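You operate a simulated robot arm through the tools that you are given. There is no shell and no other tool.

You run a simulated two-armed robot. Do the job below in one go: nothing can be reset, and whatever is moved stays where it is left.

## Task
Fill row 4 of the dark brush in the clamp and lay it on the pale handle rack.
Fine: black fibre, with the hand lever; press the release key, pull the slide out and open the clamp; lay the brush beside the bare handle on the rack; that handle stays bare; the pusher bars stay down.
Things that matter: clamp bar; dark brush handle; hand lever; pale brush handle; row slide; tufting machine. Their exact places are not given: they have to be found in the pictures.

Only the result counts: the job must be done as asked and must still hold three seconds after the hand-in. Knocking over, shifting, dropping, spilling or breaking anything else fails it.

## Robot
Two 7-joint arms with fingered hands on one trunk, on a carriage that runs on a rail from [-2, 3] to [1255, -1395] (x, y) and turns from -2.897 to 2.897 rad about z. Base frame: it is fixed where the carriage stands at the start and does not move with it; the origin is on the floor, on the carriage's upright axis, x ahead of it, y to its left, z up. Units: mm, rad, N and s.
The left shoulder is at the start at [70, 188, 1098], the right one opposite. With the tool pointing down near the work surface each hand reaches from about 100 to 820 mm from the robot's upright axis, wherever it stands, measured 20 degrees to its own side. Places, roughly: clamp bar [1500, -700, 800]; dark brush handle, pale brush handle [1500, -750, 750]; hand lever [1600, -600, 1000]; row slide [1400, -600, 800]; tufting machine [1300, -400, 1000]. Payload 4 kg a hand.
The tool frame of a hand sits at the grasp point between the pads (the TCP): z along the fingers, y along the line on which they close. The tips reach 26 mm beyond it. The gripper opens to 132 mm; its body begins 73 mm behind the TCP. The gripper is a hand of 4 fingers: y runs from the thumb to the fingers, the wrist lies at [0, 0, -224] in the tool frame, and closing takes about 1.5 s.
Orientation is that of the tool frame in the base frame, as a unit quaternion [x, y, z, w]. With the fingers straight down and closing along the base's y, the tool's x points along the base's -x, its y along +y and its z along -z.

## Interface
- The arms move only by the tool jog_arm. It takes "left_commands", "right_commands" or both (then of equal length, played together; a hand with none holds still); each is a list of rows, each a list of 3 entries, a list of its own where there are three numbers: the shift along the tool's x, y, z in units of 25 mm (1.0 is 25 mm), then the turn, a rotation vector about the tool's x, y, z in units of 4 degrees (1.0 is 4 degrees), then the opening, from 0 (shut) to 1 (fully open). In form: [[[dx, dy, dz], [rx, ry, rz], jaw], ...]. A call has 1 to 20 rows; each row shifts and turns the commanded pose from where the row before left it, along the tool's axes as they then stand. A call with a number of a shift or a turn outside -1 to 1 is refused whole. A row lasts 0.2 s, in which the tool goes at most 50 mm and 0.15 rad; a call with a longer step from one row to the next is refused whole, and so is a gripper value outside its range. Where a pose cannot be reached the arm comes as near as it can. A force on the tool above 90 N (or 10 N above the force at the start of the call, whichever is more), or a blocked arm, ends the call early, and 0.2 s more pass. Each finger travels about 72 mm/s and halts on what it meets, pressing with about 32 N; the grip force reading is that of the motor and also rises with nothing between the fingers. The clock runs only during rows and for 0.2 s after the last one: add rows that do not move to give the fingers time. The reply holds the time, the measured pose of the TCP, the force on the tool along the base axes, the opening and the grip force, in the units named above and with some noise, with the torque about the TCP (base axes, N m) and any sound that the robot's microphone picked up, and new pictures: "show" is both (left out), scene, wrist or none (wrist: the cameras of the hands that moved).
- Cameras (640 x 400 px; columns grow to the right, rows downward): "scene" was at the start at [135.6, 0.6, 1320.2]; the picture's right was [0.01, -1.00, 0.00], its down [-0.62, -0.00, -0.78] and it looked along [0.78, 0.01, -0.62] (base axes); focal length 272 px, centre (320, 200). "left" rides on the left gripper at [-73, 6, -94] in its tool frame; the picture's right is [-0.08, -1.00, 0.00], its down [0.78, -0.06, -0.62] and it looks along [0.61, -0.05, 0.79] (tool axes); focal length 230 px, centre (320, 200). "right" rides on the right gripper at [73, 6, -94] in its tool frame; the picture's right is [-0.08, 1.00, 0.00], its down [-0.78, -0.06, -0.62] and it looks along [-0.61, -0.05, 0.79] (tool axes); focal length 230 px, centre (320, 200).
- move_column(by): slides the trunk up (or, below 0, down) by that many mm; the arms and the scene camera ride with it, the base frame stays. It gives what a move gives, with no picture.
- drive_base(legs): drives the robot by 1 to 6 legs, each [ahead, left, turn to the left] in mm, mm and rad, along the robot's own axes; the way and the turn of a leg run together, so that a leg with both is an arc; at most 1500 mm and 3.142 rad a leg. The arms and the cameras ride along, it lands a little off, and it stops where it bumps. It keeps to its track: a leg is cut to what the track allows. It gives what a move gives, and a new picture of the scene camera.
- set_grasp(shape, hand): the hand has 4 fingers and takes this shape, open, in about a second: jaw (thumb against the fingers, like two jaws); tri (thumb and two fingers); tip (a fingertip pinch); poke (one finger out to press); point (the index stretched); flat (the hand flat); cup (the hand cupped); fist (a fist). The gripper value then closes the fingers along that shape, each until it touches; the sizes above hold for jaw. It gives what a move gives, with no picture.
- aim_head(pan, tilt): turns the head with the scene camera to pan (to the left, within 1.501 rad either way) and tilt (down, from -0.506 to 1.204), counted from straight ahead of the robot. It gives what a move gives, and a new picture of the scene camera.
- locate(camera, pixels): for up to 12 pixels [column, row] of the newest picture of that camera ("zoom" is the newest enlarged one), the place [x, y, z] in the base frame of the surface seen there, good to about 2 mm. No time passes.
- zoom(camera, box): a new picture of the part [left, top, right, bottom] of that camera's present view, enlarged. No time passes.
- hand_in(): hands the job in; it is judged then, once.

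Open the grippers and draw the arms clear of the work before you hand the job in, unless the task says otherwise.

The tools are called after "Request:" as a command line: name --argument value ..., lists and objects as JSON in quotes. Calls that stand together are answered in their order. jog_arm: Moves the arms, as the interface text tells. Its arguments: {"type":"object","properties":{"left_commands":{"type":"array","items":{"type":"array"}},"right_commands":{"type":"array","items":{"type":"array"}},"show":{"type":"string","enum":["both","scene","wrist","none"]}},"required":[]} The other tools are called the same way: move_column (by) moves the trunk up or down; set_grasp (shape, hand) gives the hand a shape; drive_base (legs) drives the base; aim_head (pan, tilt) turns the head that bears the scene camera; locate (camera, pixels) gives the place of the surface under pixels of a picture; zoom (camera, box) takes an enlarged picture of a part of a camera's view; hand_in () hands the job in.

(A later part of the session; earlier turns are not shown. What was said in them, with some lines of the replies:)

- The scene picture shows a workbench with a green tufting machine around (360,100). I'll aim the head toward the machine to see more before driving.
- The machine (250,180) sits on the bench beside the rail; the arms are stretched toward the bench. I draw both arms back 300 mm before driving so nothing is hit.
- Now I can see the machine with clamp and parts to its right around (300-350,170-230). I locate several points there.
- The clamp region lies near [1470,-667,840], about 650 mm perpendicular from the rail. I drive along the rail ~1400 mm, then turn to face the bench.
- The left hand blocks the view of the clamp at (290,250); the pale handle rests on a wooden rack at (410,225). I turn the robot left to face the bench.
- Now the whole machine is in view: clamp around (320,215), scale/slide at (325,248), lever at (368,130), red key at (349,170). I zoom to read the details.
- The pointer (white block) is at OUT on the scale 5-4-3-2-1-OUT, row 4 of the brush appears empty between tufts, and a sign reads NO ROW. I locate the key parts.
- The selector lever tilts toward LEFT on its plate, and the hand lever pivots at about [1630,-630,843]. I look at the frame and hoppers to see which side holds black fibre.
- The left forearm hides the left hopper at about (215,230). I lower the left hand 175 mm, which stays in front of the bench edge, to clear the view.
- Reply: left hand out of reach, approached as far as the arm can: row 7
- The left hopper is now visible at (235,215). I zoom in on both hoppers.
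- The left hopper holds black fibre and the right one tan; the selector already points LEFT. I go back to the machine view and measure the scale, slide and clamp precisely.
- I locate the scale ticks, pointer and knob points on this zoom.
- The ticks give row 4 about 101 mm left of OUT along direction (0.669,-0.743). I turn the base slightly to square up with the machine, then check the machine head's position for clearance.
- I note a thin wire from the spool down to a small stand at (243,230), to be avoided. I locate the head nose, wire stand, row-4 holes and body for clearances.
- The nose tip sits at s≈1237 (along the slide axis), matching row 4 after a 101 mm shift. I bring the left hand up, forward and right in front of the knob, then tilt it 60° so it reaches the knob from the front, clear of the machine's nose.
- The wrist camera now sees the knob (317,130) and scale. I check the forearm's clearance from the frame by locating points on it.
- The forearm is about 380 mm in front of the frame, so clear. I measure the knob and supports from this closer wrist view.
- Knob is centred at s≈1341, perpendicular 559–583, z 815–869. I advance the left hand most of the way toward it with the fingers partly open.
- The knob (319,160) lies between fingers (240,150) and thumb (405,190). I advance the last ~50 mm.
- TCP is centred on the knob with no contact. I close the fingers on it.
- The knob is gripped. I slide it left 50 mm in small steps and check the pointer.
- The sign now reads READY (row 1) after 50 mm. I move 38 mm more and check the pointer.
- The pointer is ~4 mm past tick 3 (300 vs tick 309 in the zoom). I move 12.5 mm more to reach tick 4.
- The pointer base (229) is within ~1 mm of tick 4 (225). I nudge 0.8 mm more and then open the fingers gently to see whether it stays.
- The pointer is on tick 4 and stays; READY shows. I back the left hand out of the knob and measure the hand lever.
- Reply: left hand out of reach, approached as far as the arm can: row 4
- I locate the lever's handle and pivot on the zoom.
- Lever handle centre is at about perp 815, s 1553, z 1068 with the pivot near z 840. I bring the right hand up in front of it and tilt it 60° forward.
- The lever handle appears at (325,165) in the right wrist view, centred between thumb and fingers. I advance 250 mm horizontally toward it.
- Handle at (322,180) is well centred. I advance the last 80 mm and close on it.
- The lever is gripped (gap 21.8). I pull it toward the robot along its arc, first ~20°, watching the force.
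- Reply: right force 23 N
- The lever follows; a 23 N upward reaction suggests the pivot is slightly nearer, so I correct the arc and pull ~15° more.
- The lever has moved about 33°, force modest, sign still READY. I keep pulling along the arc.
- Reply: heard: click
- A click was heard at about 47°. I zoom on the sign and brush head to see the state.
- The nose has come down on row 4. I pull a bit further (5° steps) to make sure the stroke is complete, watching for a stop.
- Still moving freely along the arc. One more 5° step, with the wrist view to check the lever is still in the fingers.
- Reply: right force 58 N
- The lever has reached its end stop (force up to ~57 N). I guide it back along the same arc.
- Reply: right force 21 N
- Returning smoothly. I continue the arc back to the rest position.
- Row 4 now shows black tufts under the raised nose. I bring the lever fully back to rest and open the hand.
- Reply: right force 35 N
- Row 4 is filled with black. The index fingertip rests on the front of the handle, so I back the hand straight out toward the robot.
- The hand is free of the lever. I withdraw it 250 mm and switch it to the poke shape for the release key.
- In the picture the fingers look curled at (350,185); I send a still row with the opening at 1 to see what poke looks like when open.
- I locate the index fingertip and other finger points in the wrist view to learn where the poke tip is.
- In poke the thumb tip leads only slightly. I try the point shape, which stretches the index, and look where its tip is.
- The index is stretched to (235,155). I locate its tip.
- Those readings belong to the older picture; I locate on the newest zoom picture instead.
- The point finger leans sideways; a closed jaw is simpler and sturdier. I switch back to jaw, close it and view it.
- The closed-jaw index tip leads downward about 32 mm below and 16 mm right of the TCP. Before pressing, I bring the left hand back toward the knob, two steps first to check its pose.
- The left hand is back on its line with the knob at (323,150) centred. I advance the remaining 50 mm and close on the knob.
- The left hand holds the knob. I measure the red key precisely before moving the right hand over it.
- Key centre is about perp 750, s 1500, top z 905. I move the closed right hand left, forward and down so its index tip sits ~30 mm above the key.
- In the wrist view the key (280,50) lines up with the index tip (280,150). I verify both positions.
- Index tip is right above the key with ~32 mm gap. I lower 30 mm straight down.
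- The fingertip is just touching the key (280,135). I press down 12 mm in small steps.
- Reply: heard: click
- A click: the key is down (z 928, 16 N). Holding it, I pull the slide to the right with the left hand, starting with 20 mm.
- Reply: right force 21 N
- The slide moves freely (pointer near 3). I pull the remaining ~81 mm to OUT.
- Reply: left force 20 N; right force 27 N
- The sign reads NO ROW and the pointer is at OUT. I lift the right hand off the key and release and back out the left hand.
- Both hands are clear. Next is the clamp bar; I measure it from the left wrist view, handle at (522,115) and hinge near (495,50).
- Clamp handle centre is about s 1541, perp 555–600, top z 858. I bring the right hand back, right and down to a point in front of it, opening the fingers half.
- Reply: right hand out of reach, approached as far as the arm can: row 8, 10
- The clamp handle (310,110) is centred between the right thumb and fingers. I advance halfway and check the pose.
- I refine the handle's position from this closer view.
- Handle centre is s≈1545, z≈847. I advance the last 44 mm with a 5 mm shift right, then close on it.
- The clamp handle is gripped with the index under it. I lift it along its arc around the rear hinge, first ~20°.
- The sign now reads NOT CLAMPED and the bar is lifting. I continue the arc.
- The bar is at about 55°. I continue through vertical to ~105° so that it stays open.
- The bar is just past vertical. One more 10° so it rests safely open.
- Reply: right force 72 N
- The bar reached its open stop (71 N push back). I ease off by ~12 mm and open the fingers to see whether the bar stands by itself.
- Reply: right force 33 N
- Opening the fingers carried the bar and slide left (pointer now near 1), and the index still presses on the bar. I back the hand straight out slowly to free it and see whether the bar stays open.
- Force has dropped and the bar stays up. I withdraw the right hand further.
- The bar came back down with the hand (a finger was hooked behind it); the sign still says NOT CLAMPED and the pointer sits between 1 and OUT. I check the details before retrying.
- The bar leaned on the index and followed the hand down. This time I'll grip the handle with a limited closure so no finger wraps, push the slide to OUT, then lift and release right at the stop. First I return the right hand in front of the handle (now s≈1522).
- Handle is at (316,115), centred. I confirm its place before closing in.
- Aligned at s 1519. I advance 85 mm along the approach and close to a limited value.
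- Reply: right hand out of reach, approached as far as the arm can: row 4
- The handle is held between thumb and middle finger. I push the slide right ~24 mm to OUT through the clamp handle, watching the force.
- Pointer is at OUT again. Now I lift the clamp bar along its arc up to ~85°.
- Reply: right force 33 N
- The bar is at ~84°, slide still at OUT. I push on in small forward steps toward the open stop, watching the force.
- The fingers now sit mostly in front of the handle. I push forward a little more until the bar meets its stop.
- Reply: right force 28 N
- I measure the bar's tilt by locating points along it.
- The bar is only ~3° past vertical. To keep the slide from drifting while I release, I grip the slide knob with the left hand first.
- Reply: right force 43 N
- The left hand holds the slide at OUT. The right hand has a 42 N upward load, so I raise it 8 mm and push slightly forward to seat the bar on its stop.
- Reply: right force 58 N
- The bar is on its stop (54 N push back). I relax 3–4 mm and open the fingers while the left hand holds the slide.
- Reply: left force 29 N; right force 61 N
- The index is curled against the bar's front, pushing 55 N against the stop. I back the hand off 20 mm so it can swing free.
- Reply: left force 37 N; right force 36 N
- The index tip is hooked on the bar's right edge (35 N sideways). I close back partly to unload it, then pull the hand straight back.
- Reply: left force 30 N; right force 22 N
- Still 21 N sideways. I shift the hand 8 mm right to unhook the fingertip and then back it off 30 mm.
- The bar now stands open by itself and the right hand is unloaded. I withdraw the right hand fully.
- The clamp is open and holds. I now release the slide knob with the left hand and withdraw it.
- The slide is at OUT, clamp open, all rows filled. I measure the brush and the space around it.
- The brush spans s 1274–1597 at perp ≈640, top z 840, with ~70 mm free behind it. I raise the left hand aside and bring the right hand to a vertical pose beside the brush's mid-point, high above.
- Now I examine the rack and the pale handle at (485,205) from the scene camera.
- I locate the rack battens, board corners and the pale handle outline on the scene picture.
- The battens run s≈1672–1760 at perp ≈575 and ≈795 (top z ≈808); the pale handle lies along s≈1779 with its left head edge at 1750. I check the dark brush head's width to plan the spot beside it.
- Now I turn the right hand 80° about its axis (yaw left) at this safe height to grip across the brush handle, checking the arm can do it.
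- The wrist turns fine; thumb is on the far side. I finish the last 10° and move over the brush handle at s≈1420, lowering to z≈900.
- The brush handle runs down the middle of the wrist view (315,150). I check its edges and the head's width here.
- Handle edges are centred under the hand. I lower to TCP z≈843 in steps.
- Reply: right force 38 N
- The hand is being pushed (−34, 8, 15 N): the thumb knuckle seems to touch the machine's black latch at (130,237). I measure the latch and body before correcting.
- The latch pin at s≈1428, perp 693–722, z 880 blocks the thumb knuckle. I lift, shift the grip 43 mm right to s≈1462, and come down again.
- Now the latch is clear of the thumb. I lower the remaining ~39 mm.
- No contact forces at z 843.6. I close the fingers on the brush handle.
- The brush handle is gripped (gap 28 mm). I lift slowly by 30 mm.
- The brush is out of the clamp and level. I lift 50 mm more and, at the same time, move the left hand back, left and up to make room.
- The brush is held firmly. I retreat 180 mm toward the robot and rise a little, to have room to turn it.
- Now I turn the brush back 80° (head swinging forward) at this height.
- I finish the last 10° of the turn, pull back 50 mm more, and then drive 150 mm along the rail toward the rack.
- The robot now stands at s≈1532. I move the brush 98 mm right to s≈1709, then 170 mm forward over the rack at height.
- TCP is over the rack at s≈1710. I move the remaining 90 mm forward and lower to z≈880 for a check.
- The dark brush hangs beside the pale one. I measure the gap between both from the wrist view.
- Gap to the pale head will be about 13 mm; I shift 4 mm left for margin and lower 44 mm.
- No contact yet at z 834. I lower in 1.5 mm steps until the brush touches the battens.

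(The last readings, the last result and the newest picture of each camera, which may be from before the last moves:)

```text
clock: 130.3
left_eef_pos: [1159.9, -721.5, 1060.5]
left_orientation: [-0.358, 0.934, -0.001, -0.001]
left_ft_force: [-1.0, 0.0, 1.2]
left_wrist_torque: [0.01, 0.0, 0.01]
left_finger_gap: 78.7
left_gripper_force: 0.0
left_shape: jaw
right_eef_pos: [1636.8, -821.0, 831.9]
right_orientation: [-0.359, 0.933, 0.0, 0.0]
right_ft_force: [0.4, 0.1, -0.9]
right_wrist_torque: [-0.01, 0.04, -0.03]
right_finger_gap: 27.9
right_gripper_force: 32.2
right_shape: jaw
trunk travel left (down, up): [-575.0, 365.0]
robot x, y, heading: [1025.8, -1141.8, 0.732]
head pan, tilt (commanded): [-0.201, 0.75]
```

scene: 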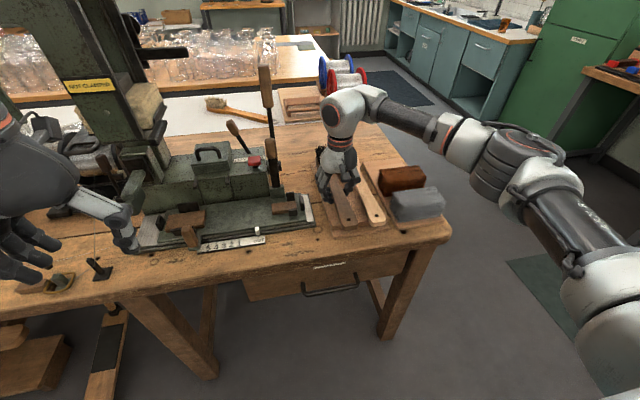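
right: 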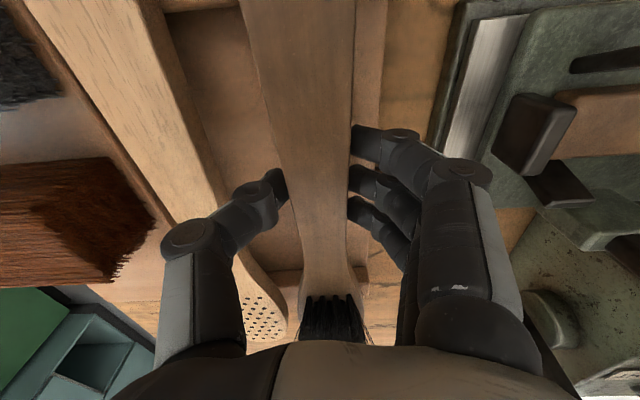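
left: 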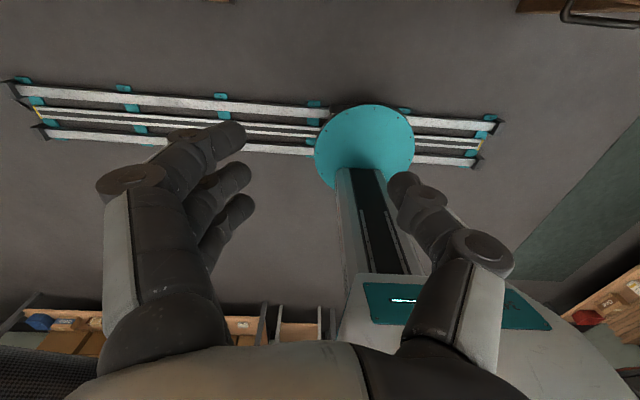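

Still no load (z ≈ 832). I go down another 4.5 mm in steps.

Request:
jog_arm --right_commands '[[[0, 0, 0.06], [0, 0, 0], 0.05], [[0, 0, 0.06], [0, 0, 0], 0.05], [[0, 0, 0.06], [0, 0, 0], 0.05]]' --show "both"

Request:
zoom --camera "scene" --box '[310, 140, 430, 240]'

```text
clock: 131.1
left_eef_pos: [1159.7, -722.3, 1060.2]
left_orientation: [-0.358, 0.934, 0.0, -0.001]
left_ft_force: [0.6, 0.4, 0.1]
left_wrist_torque: [0.03, -0.03, 0.01]
left_finger_gap: 78.7
left_gripper_force: 0.1
left_shape: jaw
right_eef_pos: [1637.9, -821.9, 828.3]
right_orientation: [-0.359, 0.933, 0.001, 0.0]
right_ft_force: [1.3, -0.4, 4.2]
right_wrist_torque: [0.12, -0.02, -0.03]
right_finger_gap: 28.0
right_gripper_force: 31.8
right_shape: jaw
trunk travel left (down, up): [-575.0, 365.0]
robot x, y, heading: [1027.2, -1139.4, 0.736]
head pan, tilt (commanded): [-0.201, 0.75]
```

scene: 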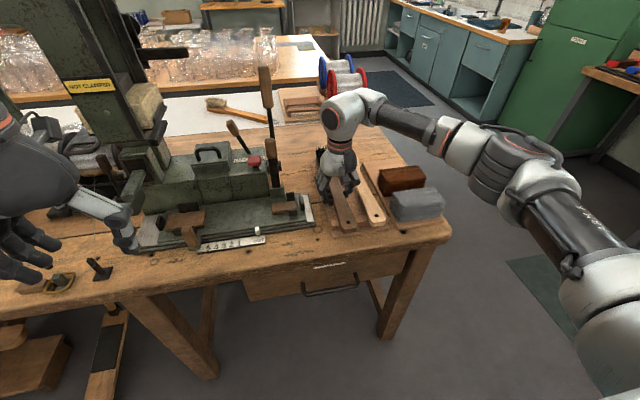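
right: 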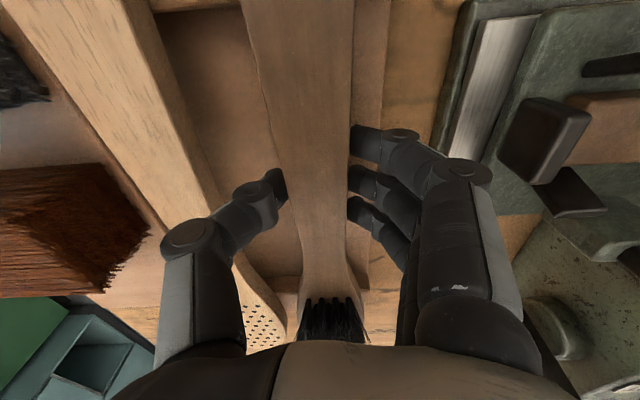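

```text
4.00 times, centred on (370, 190) of scene
```

zoom: 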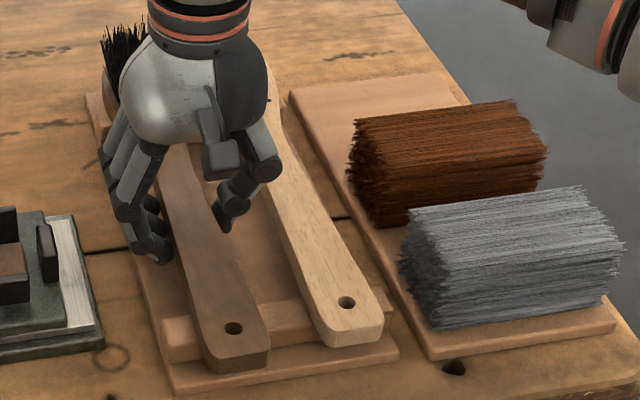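

Contact: +4 N upward, so the brush rests on the battens. I ease down 1 mm and open the fingers a little.

Request:
jog_arm --right_commands '[[[0, 0, 0.03], [0, 0, 0], 0.05], [[0, 0, 0], [0, 0, 0], 0.2], [[0, 0, 0], [0, 0, 0], 0.27], [[0, 0, 0], [0, 0, 0], 0.3], [[0, 0, 0], [0, 0, 0], 0.32], [[0, 0, 0], [0, 0, 0], 0.32]]' --show "both"

Request:
zoom --camera "scene" --box '[310, 140, 430, 240]'

```text
clock: 132.5
left_eef_pos: [1161.0, -721.1, 1059.7]
left_orientation: [-0.358, 0.934, -0.001, -0.001]
left_ft_force: [0.3, -0.8, -0.5]
left_wrist_torque: [-0.01, 0.0, -0.01]
left_finger_gap: 78.5
left_gripper_force: 0.1
left_shape: jaw
right_eef_pos: [1637.6, -821.3, 825.4]
right_orientation: [-0.359, 0.934, 0.0, 0.0]
right_ft_force: [0.3, -0.2, -0.5]
right_wrist_torque: [0.0, 0.02, 0.02]
right_finger_gap: 42.0
right_gripper_force: 0.1
right_shape: jaw
trunk travel left (down, up): [-575.0, 365.0]
robot x, y, heading: [1026.9, -1141.2, 0.734]
head pan, tilt (commanded): [-0.201, 0.75]
```

scene: 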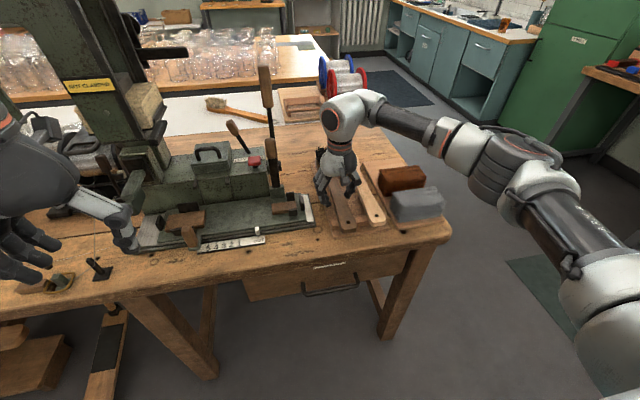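
right: 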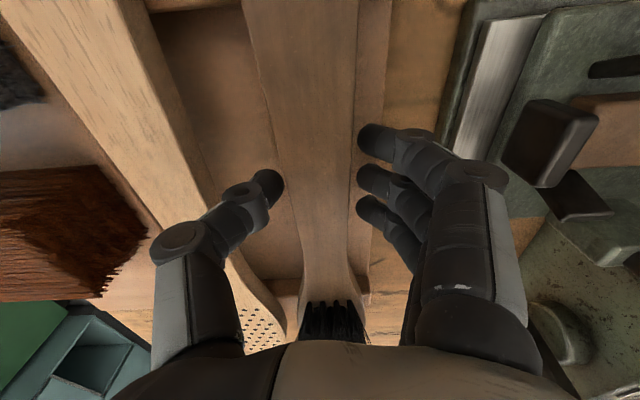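

```text
4.00 times, centred on (370, 190) of scene
```

zoom: 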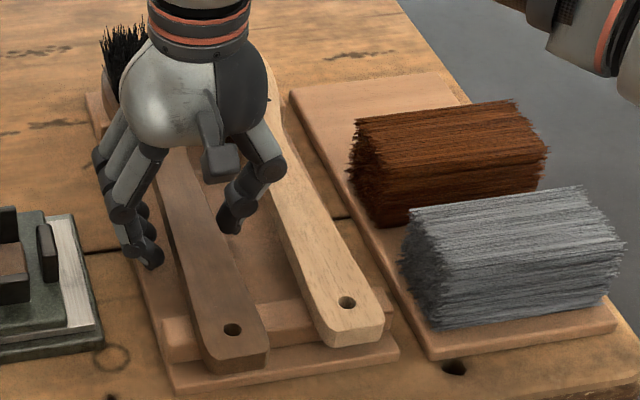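

The brush rests on its own. I raise the right hand straight up 125 mm.

Request:
jog_arm --right_commands '[[[0, 0, -0.4], [0, 0, 0], 0.32], [[0, 0, -0.6], [0, 0, 0], 0.32], [[0, 0, -1], [0, 0, 0], 0.32], [[0, 0, -1], [0, 0, 0], 0.32], [[0, 0, -1], [0, 0, 0], 0.32], [[0, 0, -1], [0, 0, 0], 0.32]]' --show "both"

Request:
zoom --camera "scene" --box '[300, 120, 440, 240]'

```text
clock: 133.9
left_eef_pos: [1161.0, -722.7, 1061.8]
left_orientation: [-0.359, 0.933, 0.0, 0.001]
left_ft_force: [-0.4, 0.4, -0.2]
left_wrist_torque: [0.01, -0.02, -0.03]
left_finger_gap: 78.3
left_gripper_force: 0.1
left_shape: jaw
right_eef_pos: [1637.0, -821.8, 951.1]
right_orientation: [-0.359, 0.933, 0.0, 0.001]
right_ft_force: [-0.5, -0.6, 0.6]
right_wrist_torque: [0.02, 0.03, 0.04]
right_finger_gap: 41.7
right_gripper_force: 0.2
right_shape: jaw
trunk travel left (down, up): [-575.0, 365.0]
robot x, y, heading: [1024.3, -1142.4, 0.734]
head pan, tilt (commanded): [-0.201, 0.75]
```

scene: 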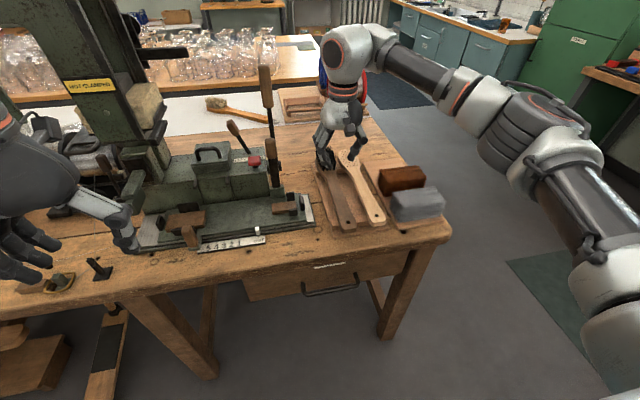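
right: 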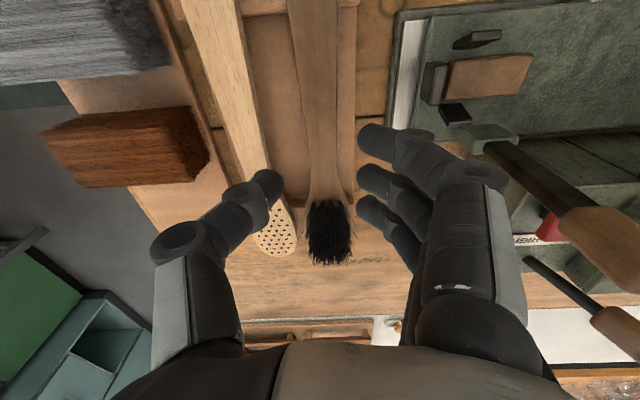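

```text
3.33 times, centred on (370, 180) of scene
```

zoom: 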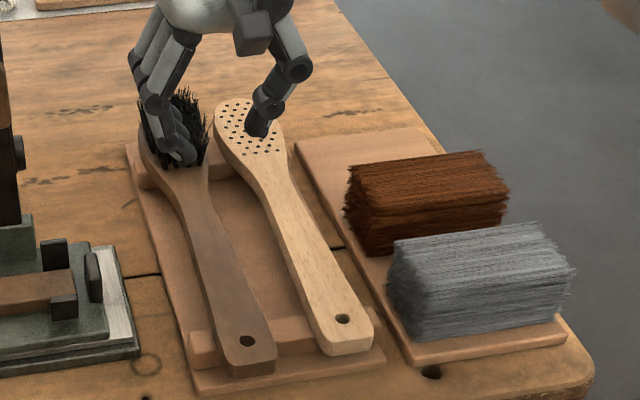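

The dark brush lies parallel beside the bare handle. I draw the right hand back 275 mm and open both hands.

Request:
jog_arm --right_commands '[[[1, 0, -0.2], [0, 0, 0], 0.32], [[1, 0, -0.2], [0, 0, 0], 0.32], [[1, 0, -0.2], [0, 0, 0], 0.32], [[1, 0, 0], [0, 0, 0], 0.5], [[1, 0, 0], [0, 0, 0], 0.7], [[1, 0, 0], [0, 0, 0], 1], [[1, 0, 0], [0, 0, 0], 1], [[1, 0, 0], [0, 0, 0], 1], [[1, 0, 0], [0, 0, 0], 1], [[1, 0, 0], [0, 0, 0], 1], [[1, 0, 0], [0, 0, 0], 1]]' --left_commands '[[[0, 0, 0], [0, 0, 0], 1], [[0, 0, 0], [0, 0, 0], 1], [[0, 0, 0], [0, 0, 0], 1], [[0, 0, 0], [0, 0, 0], 1], [[0, 0, 0], [0, 0, 0], 1], [[0, 0, 0], [0, 0, 0], 1], [[0, 0, 0], [0, 0, 0], 1], [[0, 0, 0], [0, 0, 0], 1], [[0, 0, 0], [0, 0, 0], 1], [[0, 0, 0], [0, 0, 0], 1], [[0, 0, 0], [0, 0, 0], 1]]' --show "scene"

Request:
zoom --camera "scene" --box '[300, 120, 440, 240]'

Request:
zoom --camera "scene" --box '[130, 50, 330, 260]'

```text
clock: 136.3
left_eef_pos: [1161.0, -721.6, 1060.6]
left_orientation: [-0.358, 0.934, 0.0, 0.0]
left_ft_force: [-0.2, 0.7, 0.1]
left_wrist_torque: [-0.01, 0.03, -0.01]
left_finger_gap: 131.9
left_gripper_force: 0.1
left_shape: jaw
right_eef_pos: [1435.1, -1006.5, 966.9]
right_orientation: [-0.358, 0.934, 0.0, -0.001]
right_ft_force: [-0.8, -0.3, -0.4]
right_wrist_torque: [0.01, 0.01, -0.03]
right_finger_gap: 132.0
right_gripper_force: 0.1
right_shape: jaw
trunk travel left (down, up): [-575.0, 365.0]
robot x, y, heading: [1024.7, -1142.5, 0.734]
head pan, tilt (commanded): [-0.201, 0.75]
```

scene: 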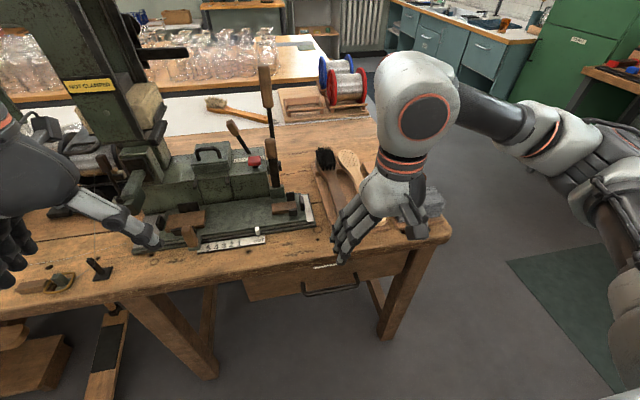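

```text
3.33 times, centred on (370, 180) of scene
```

zoom: 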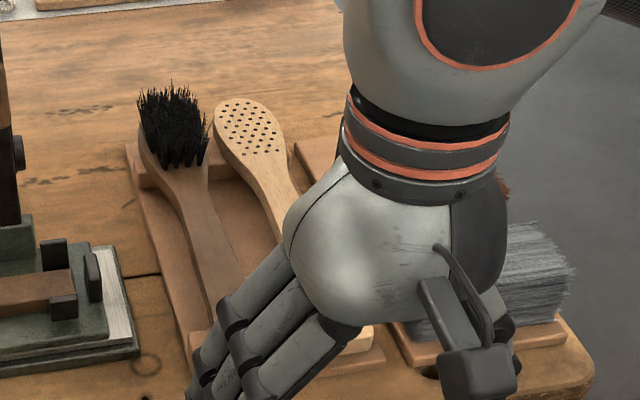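

```text
1.90 times, centred on (230, 155) of scene
```

zoom: 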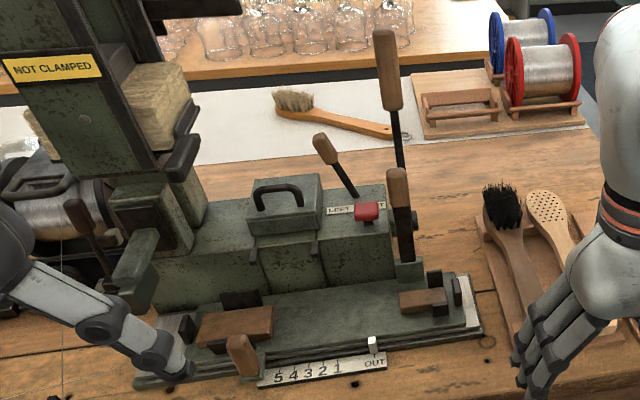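

All looks right: slide at OUT, clamp bar up, lever back, fibre bars untouched. I move the right hand aside to see the rack fully and check the brush.

Request:
jog_arm --right_commands '[[[0.6, -1, 0], [0, 0, 0], 1], [[0.6, -1, 0], [0, 0, 0], 1], [[0.6, -1, 0], [0, 0, 0], 1], [[0.6, -1, 0], [0, 0, 0], 1], [[0, -1, 0], [0, 0, 0], 1]]' --show "scene"

Request:
zoom --camera "scene" --box '[290, 120, 460, 250]'

Request:
zoom --camera "scene" --box '[305, 135, 355, 185]'

```text
clock: 137.5
left_eef_pos: [1160.0, -722.4, 1059.7]
left_orientation: [-0.358, 0.934, 0.001, 0.0]
left_ft_force: [-0.3, -0.3, -0.5]
left_wrist_torque: [0.0, 0.01, -0.01]
left_finger_gap: 132.1
left_gripper_force: 0.0
left_shape: jaw
right_eef_pos: [1471.2, -1138.3, 967.6]
right_orientation: [-0.359, 0.933, 0.0, 0.0]
right_ft_force: [-1.0, -0.1, -0.4]
right_wrist_torque: [0.01, 0.0, -0.01]
right_finger_gap: 131.8
right_gripper_force: 0.0
right_shape: jaw
trunk travel left (down, up): [-575.0, 365.0]
robot x, y, heading: [1026.8, -1140.7, 0.732]
head pan, tilt (commanded): [-0.201, 0.75]
```

scene: 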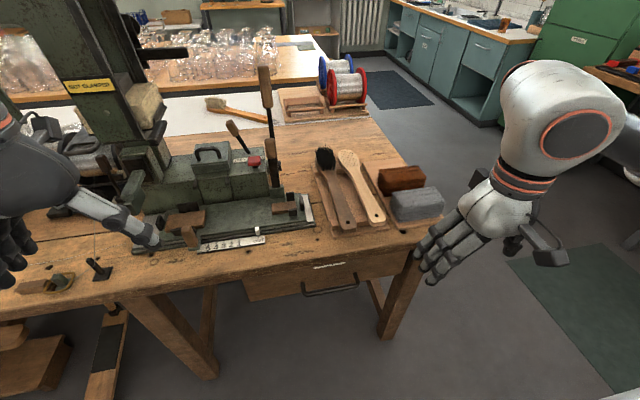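

```text
3.08 times, centred on (375, 185) of scene
```

zoom: 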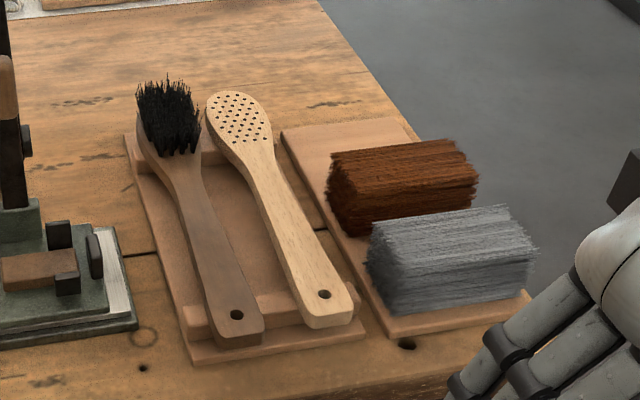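

```text
8.00 times, centred on (330, 160) of scene
```

zoom: 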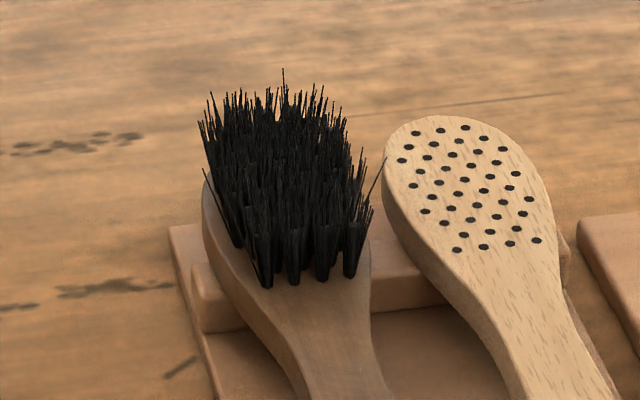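

The filled dark brush lies on both battens beside the bare pale handle. A last look left at the frame, pusher bars and wire stand before handing in.

Request:
aim_head --pan 0.45 --tilt 0.3

Request:
zoom --camera "scene" --box '[150, 60, 450, 300]'

```text
clock: 138.5
left_eef_pos: [1160.5, -722.5, 1059.3]
left_orientation: [-0.358, 0.934, 0.0, -0.001]
left_ft_force: [-0.1, 0.0, -0.6]
left_wrist_torque: [-0.04, -0.02, -0.01]
left_finger_gap: 131.7
left_gripper_force: 0.1
left_shape: jaw
right_eef_pos: [1470.8, -1138.7, 965.8]
right_orientation: [-0.358, 0.934, 0.0, 0.001]
right_ft_force: [-0.2, 0.8, 0.2]
right_wrist_torque: [-0.02, -0.03, -0.04]
right_finger_gap: 131.7
right_gripper_force: 0.1
right_shape: jaw
trunk travel left (down, up): [-575.0, 365.0]
robot x, y, heading: [1026.0, -1140.1, 0.731]
head pan, tilt (commanded): [0.45, 0.3]
```

scene: 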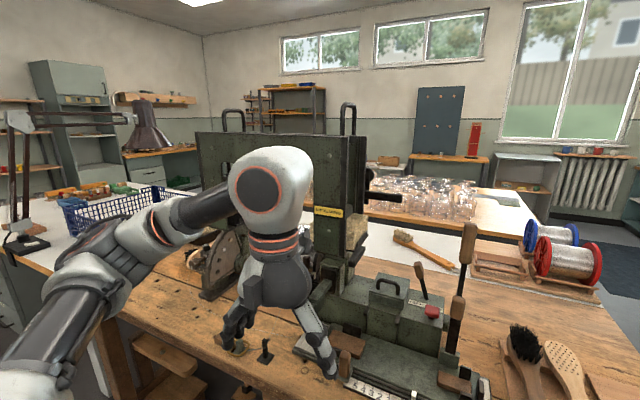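

```text
1.67 times, centred on (300, 180) of scene
```

zoom: 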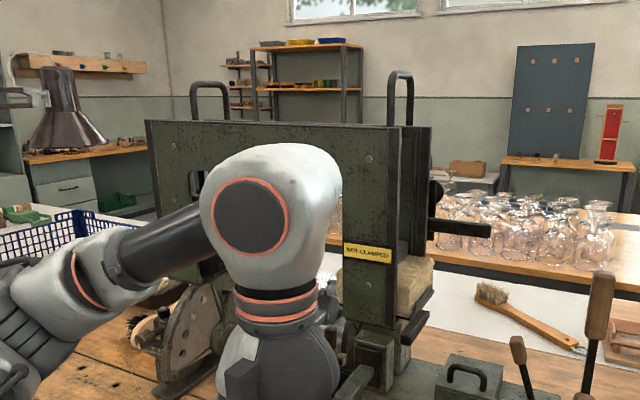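

The pusher bars and the wire stand are as they were. The slide is at OUT, the clamp is open, both hands are open and clear, and the brush is on the rack beside the bare handle. I hand in the job.

Request:
hand_in

```text
The job is handed in.
```

Row 4 of the dark brush is filled with black fibre, and the brush lies on the rack beside the bare pale handle. The job is handed in, and no result has come back yet.

- **Filling:** I moved the slide to row 4, with the selector already on LEFT, where the black fibre is. One full pull of the hand lever filled the row.
- **Release and clamp:** I pressed the release key and pulled the slide to OUT, then opened the clamp bar. It stands open by itself, and the slide is still at OUT.
- **Clamp slip:** On the first try at opening the clamp, a finger dragged the slide about halfway back to row 1 and the bar dropped onto the brush. I pushed the slide back to OUT and opened the bar again. The brush showed no damage in the pictures afterwards.
- **Hand contacts:** On the first try at gripping the brush, my thumb pressed against a latch on the machine, so I lifted off and gripped further along.
- **Rest of the bench:** The pale handle is still bare, the pusher bars are still down, and the lever is back at rest. Nothing else looked moved in the last pictures. Both hands are open and clear of the work.
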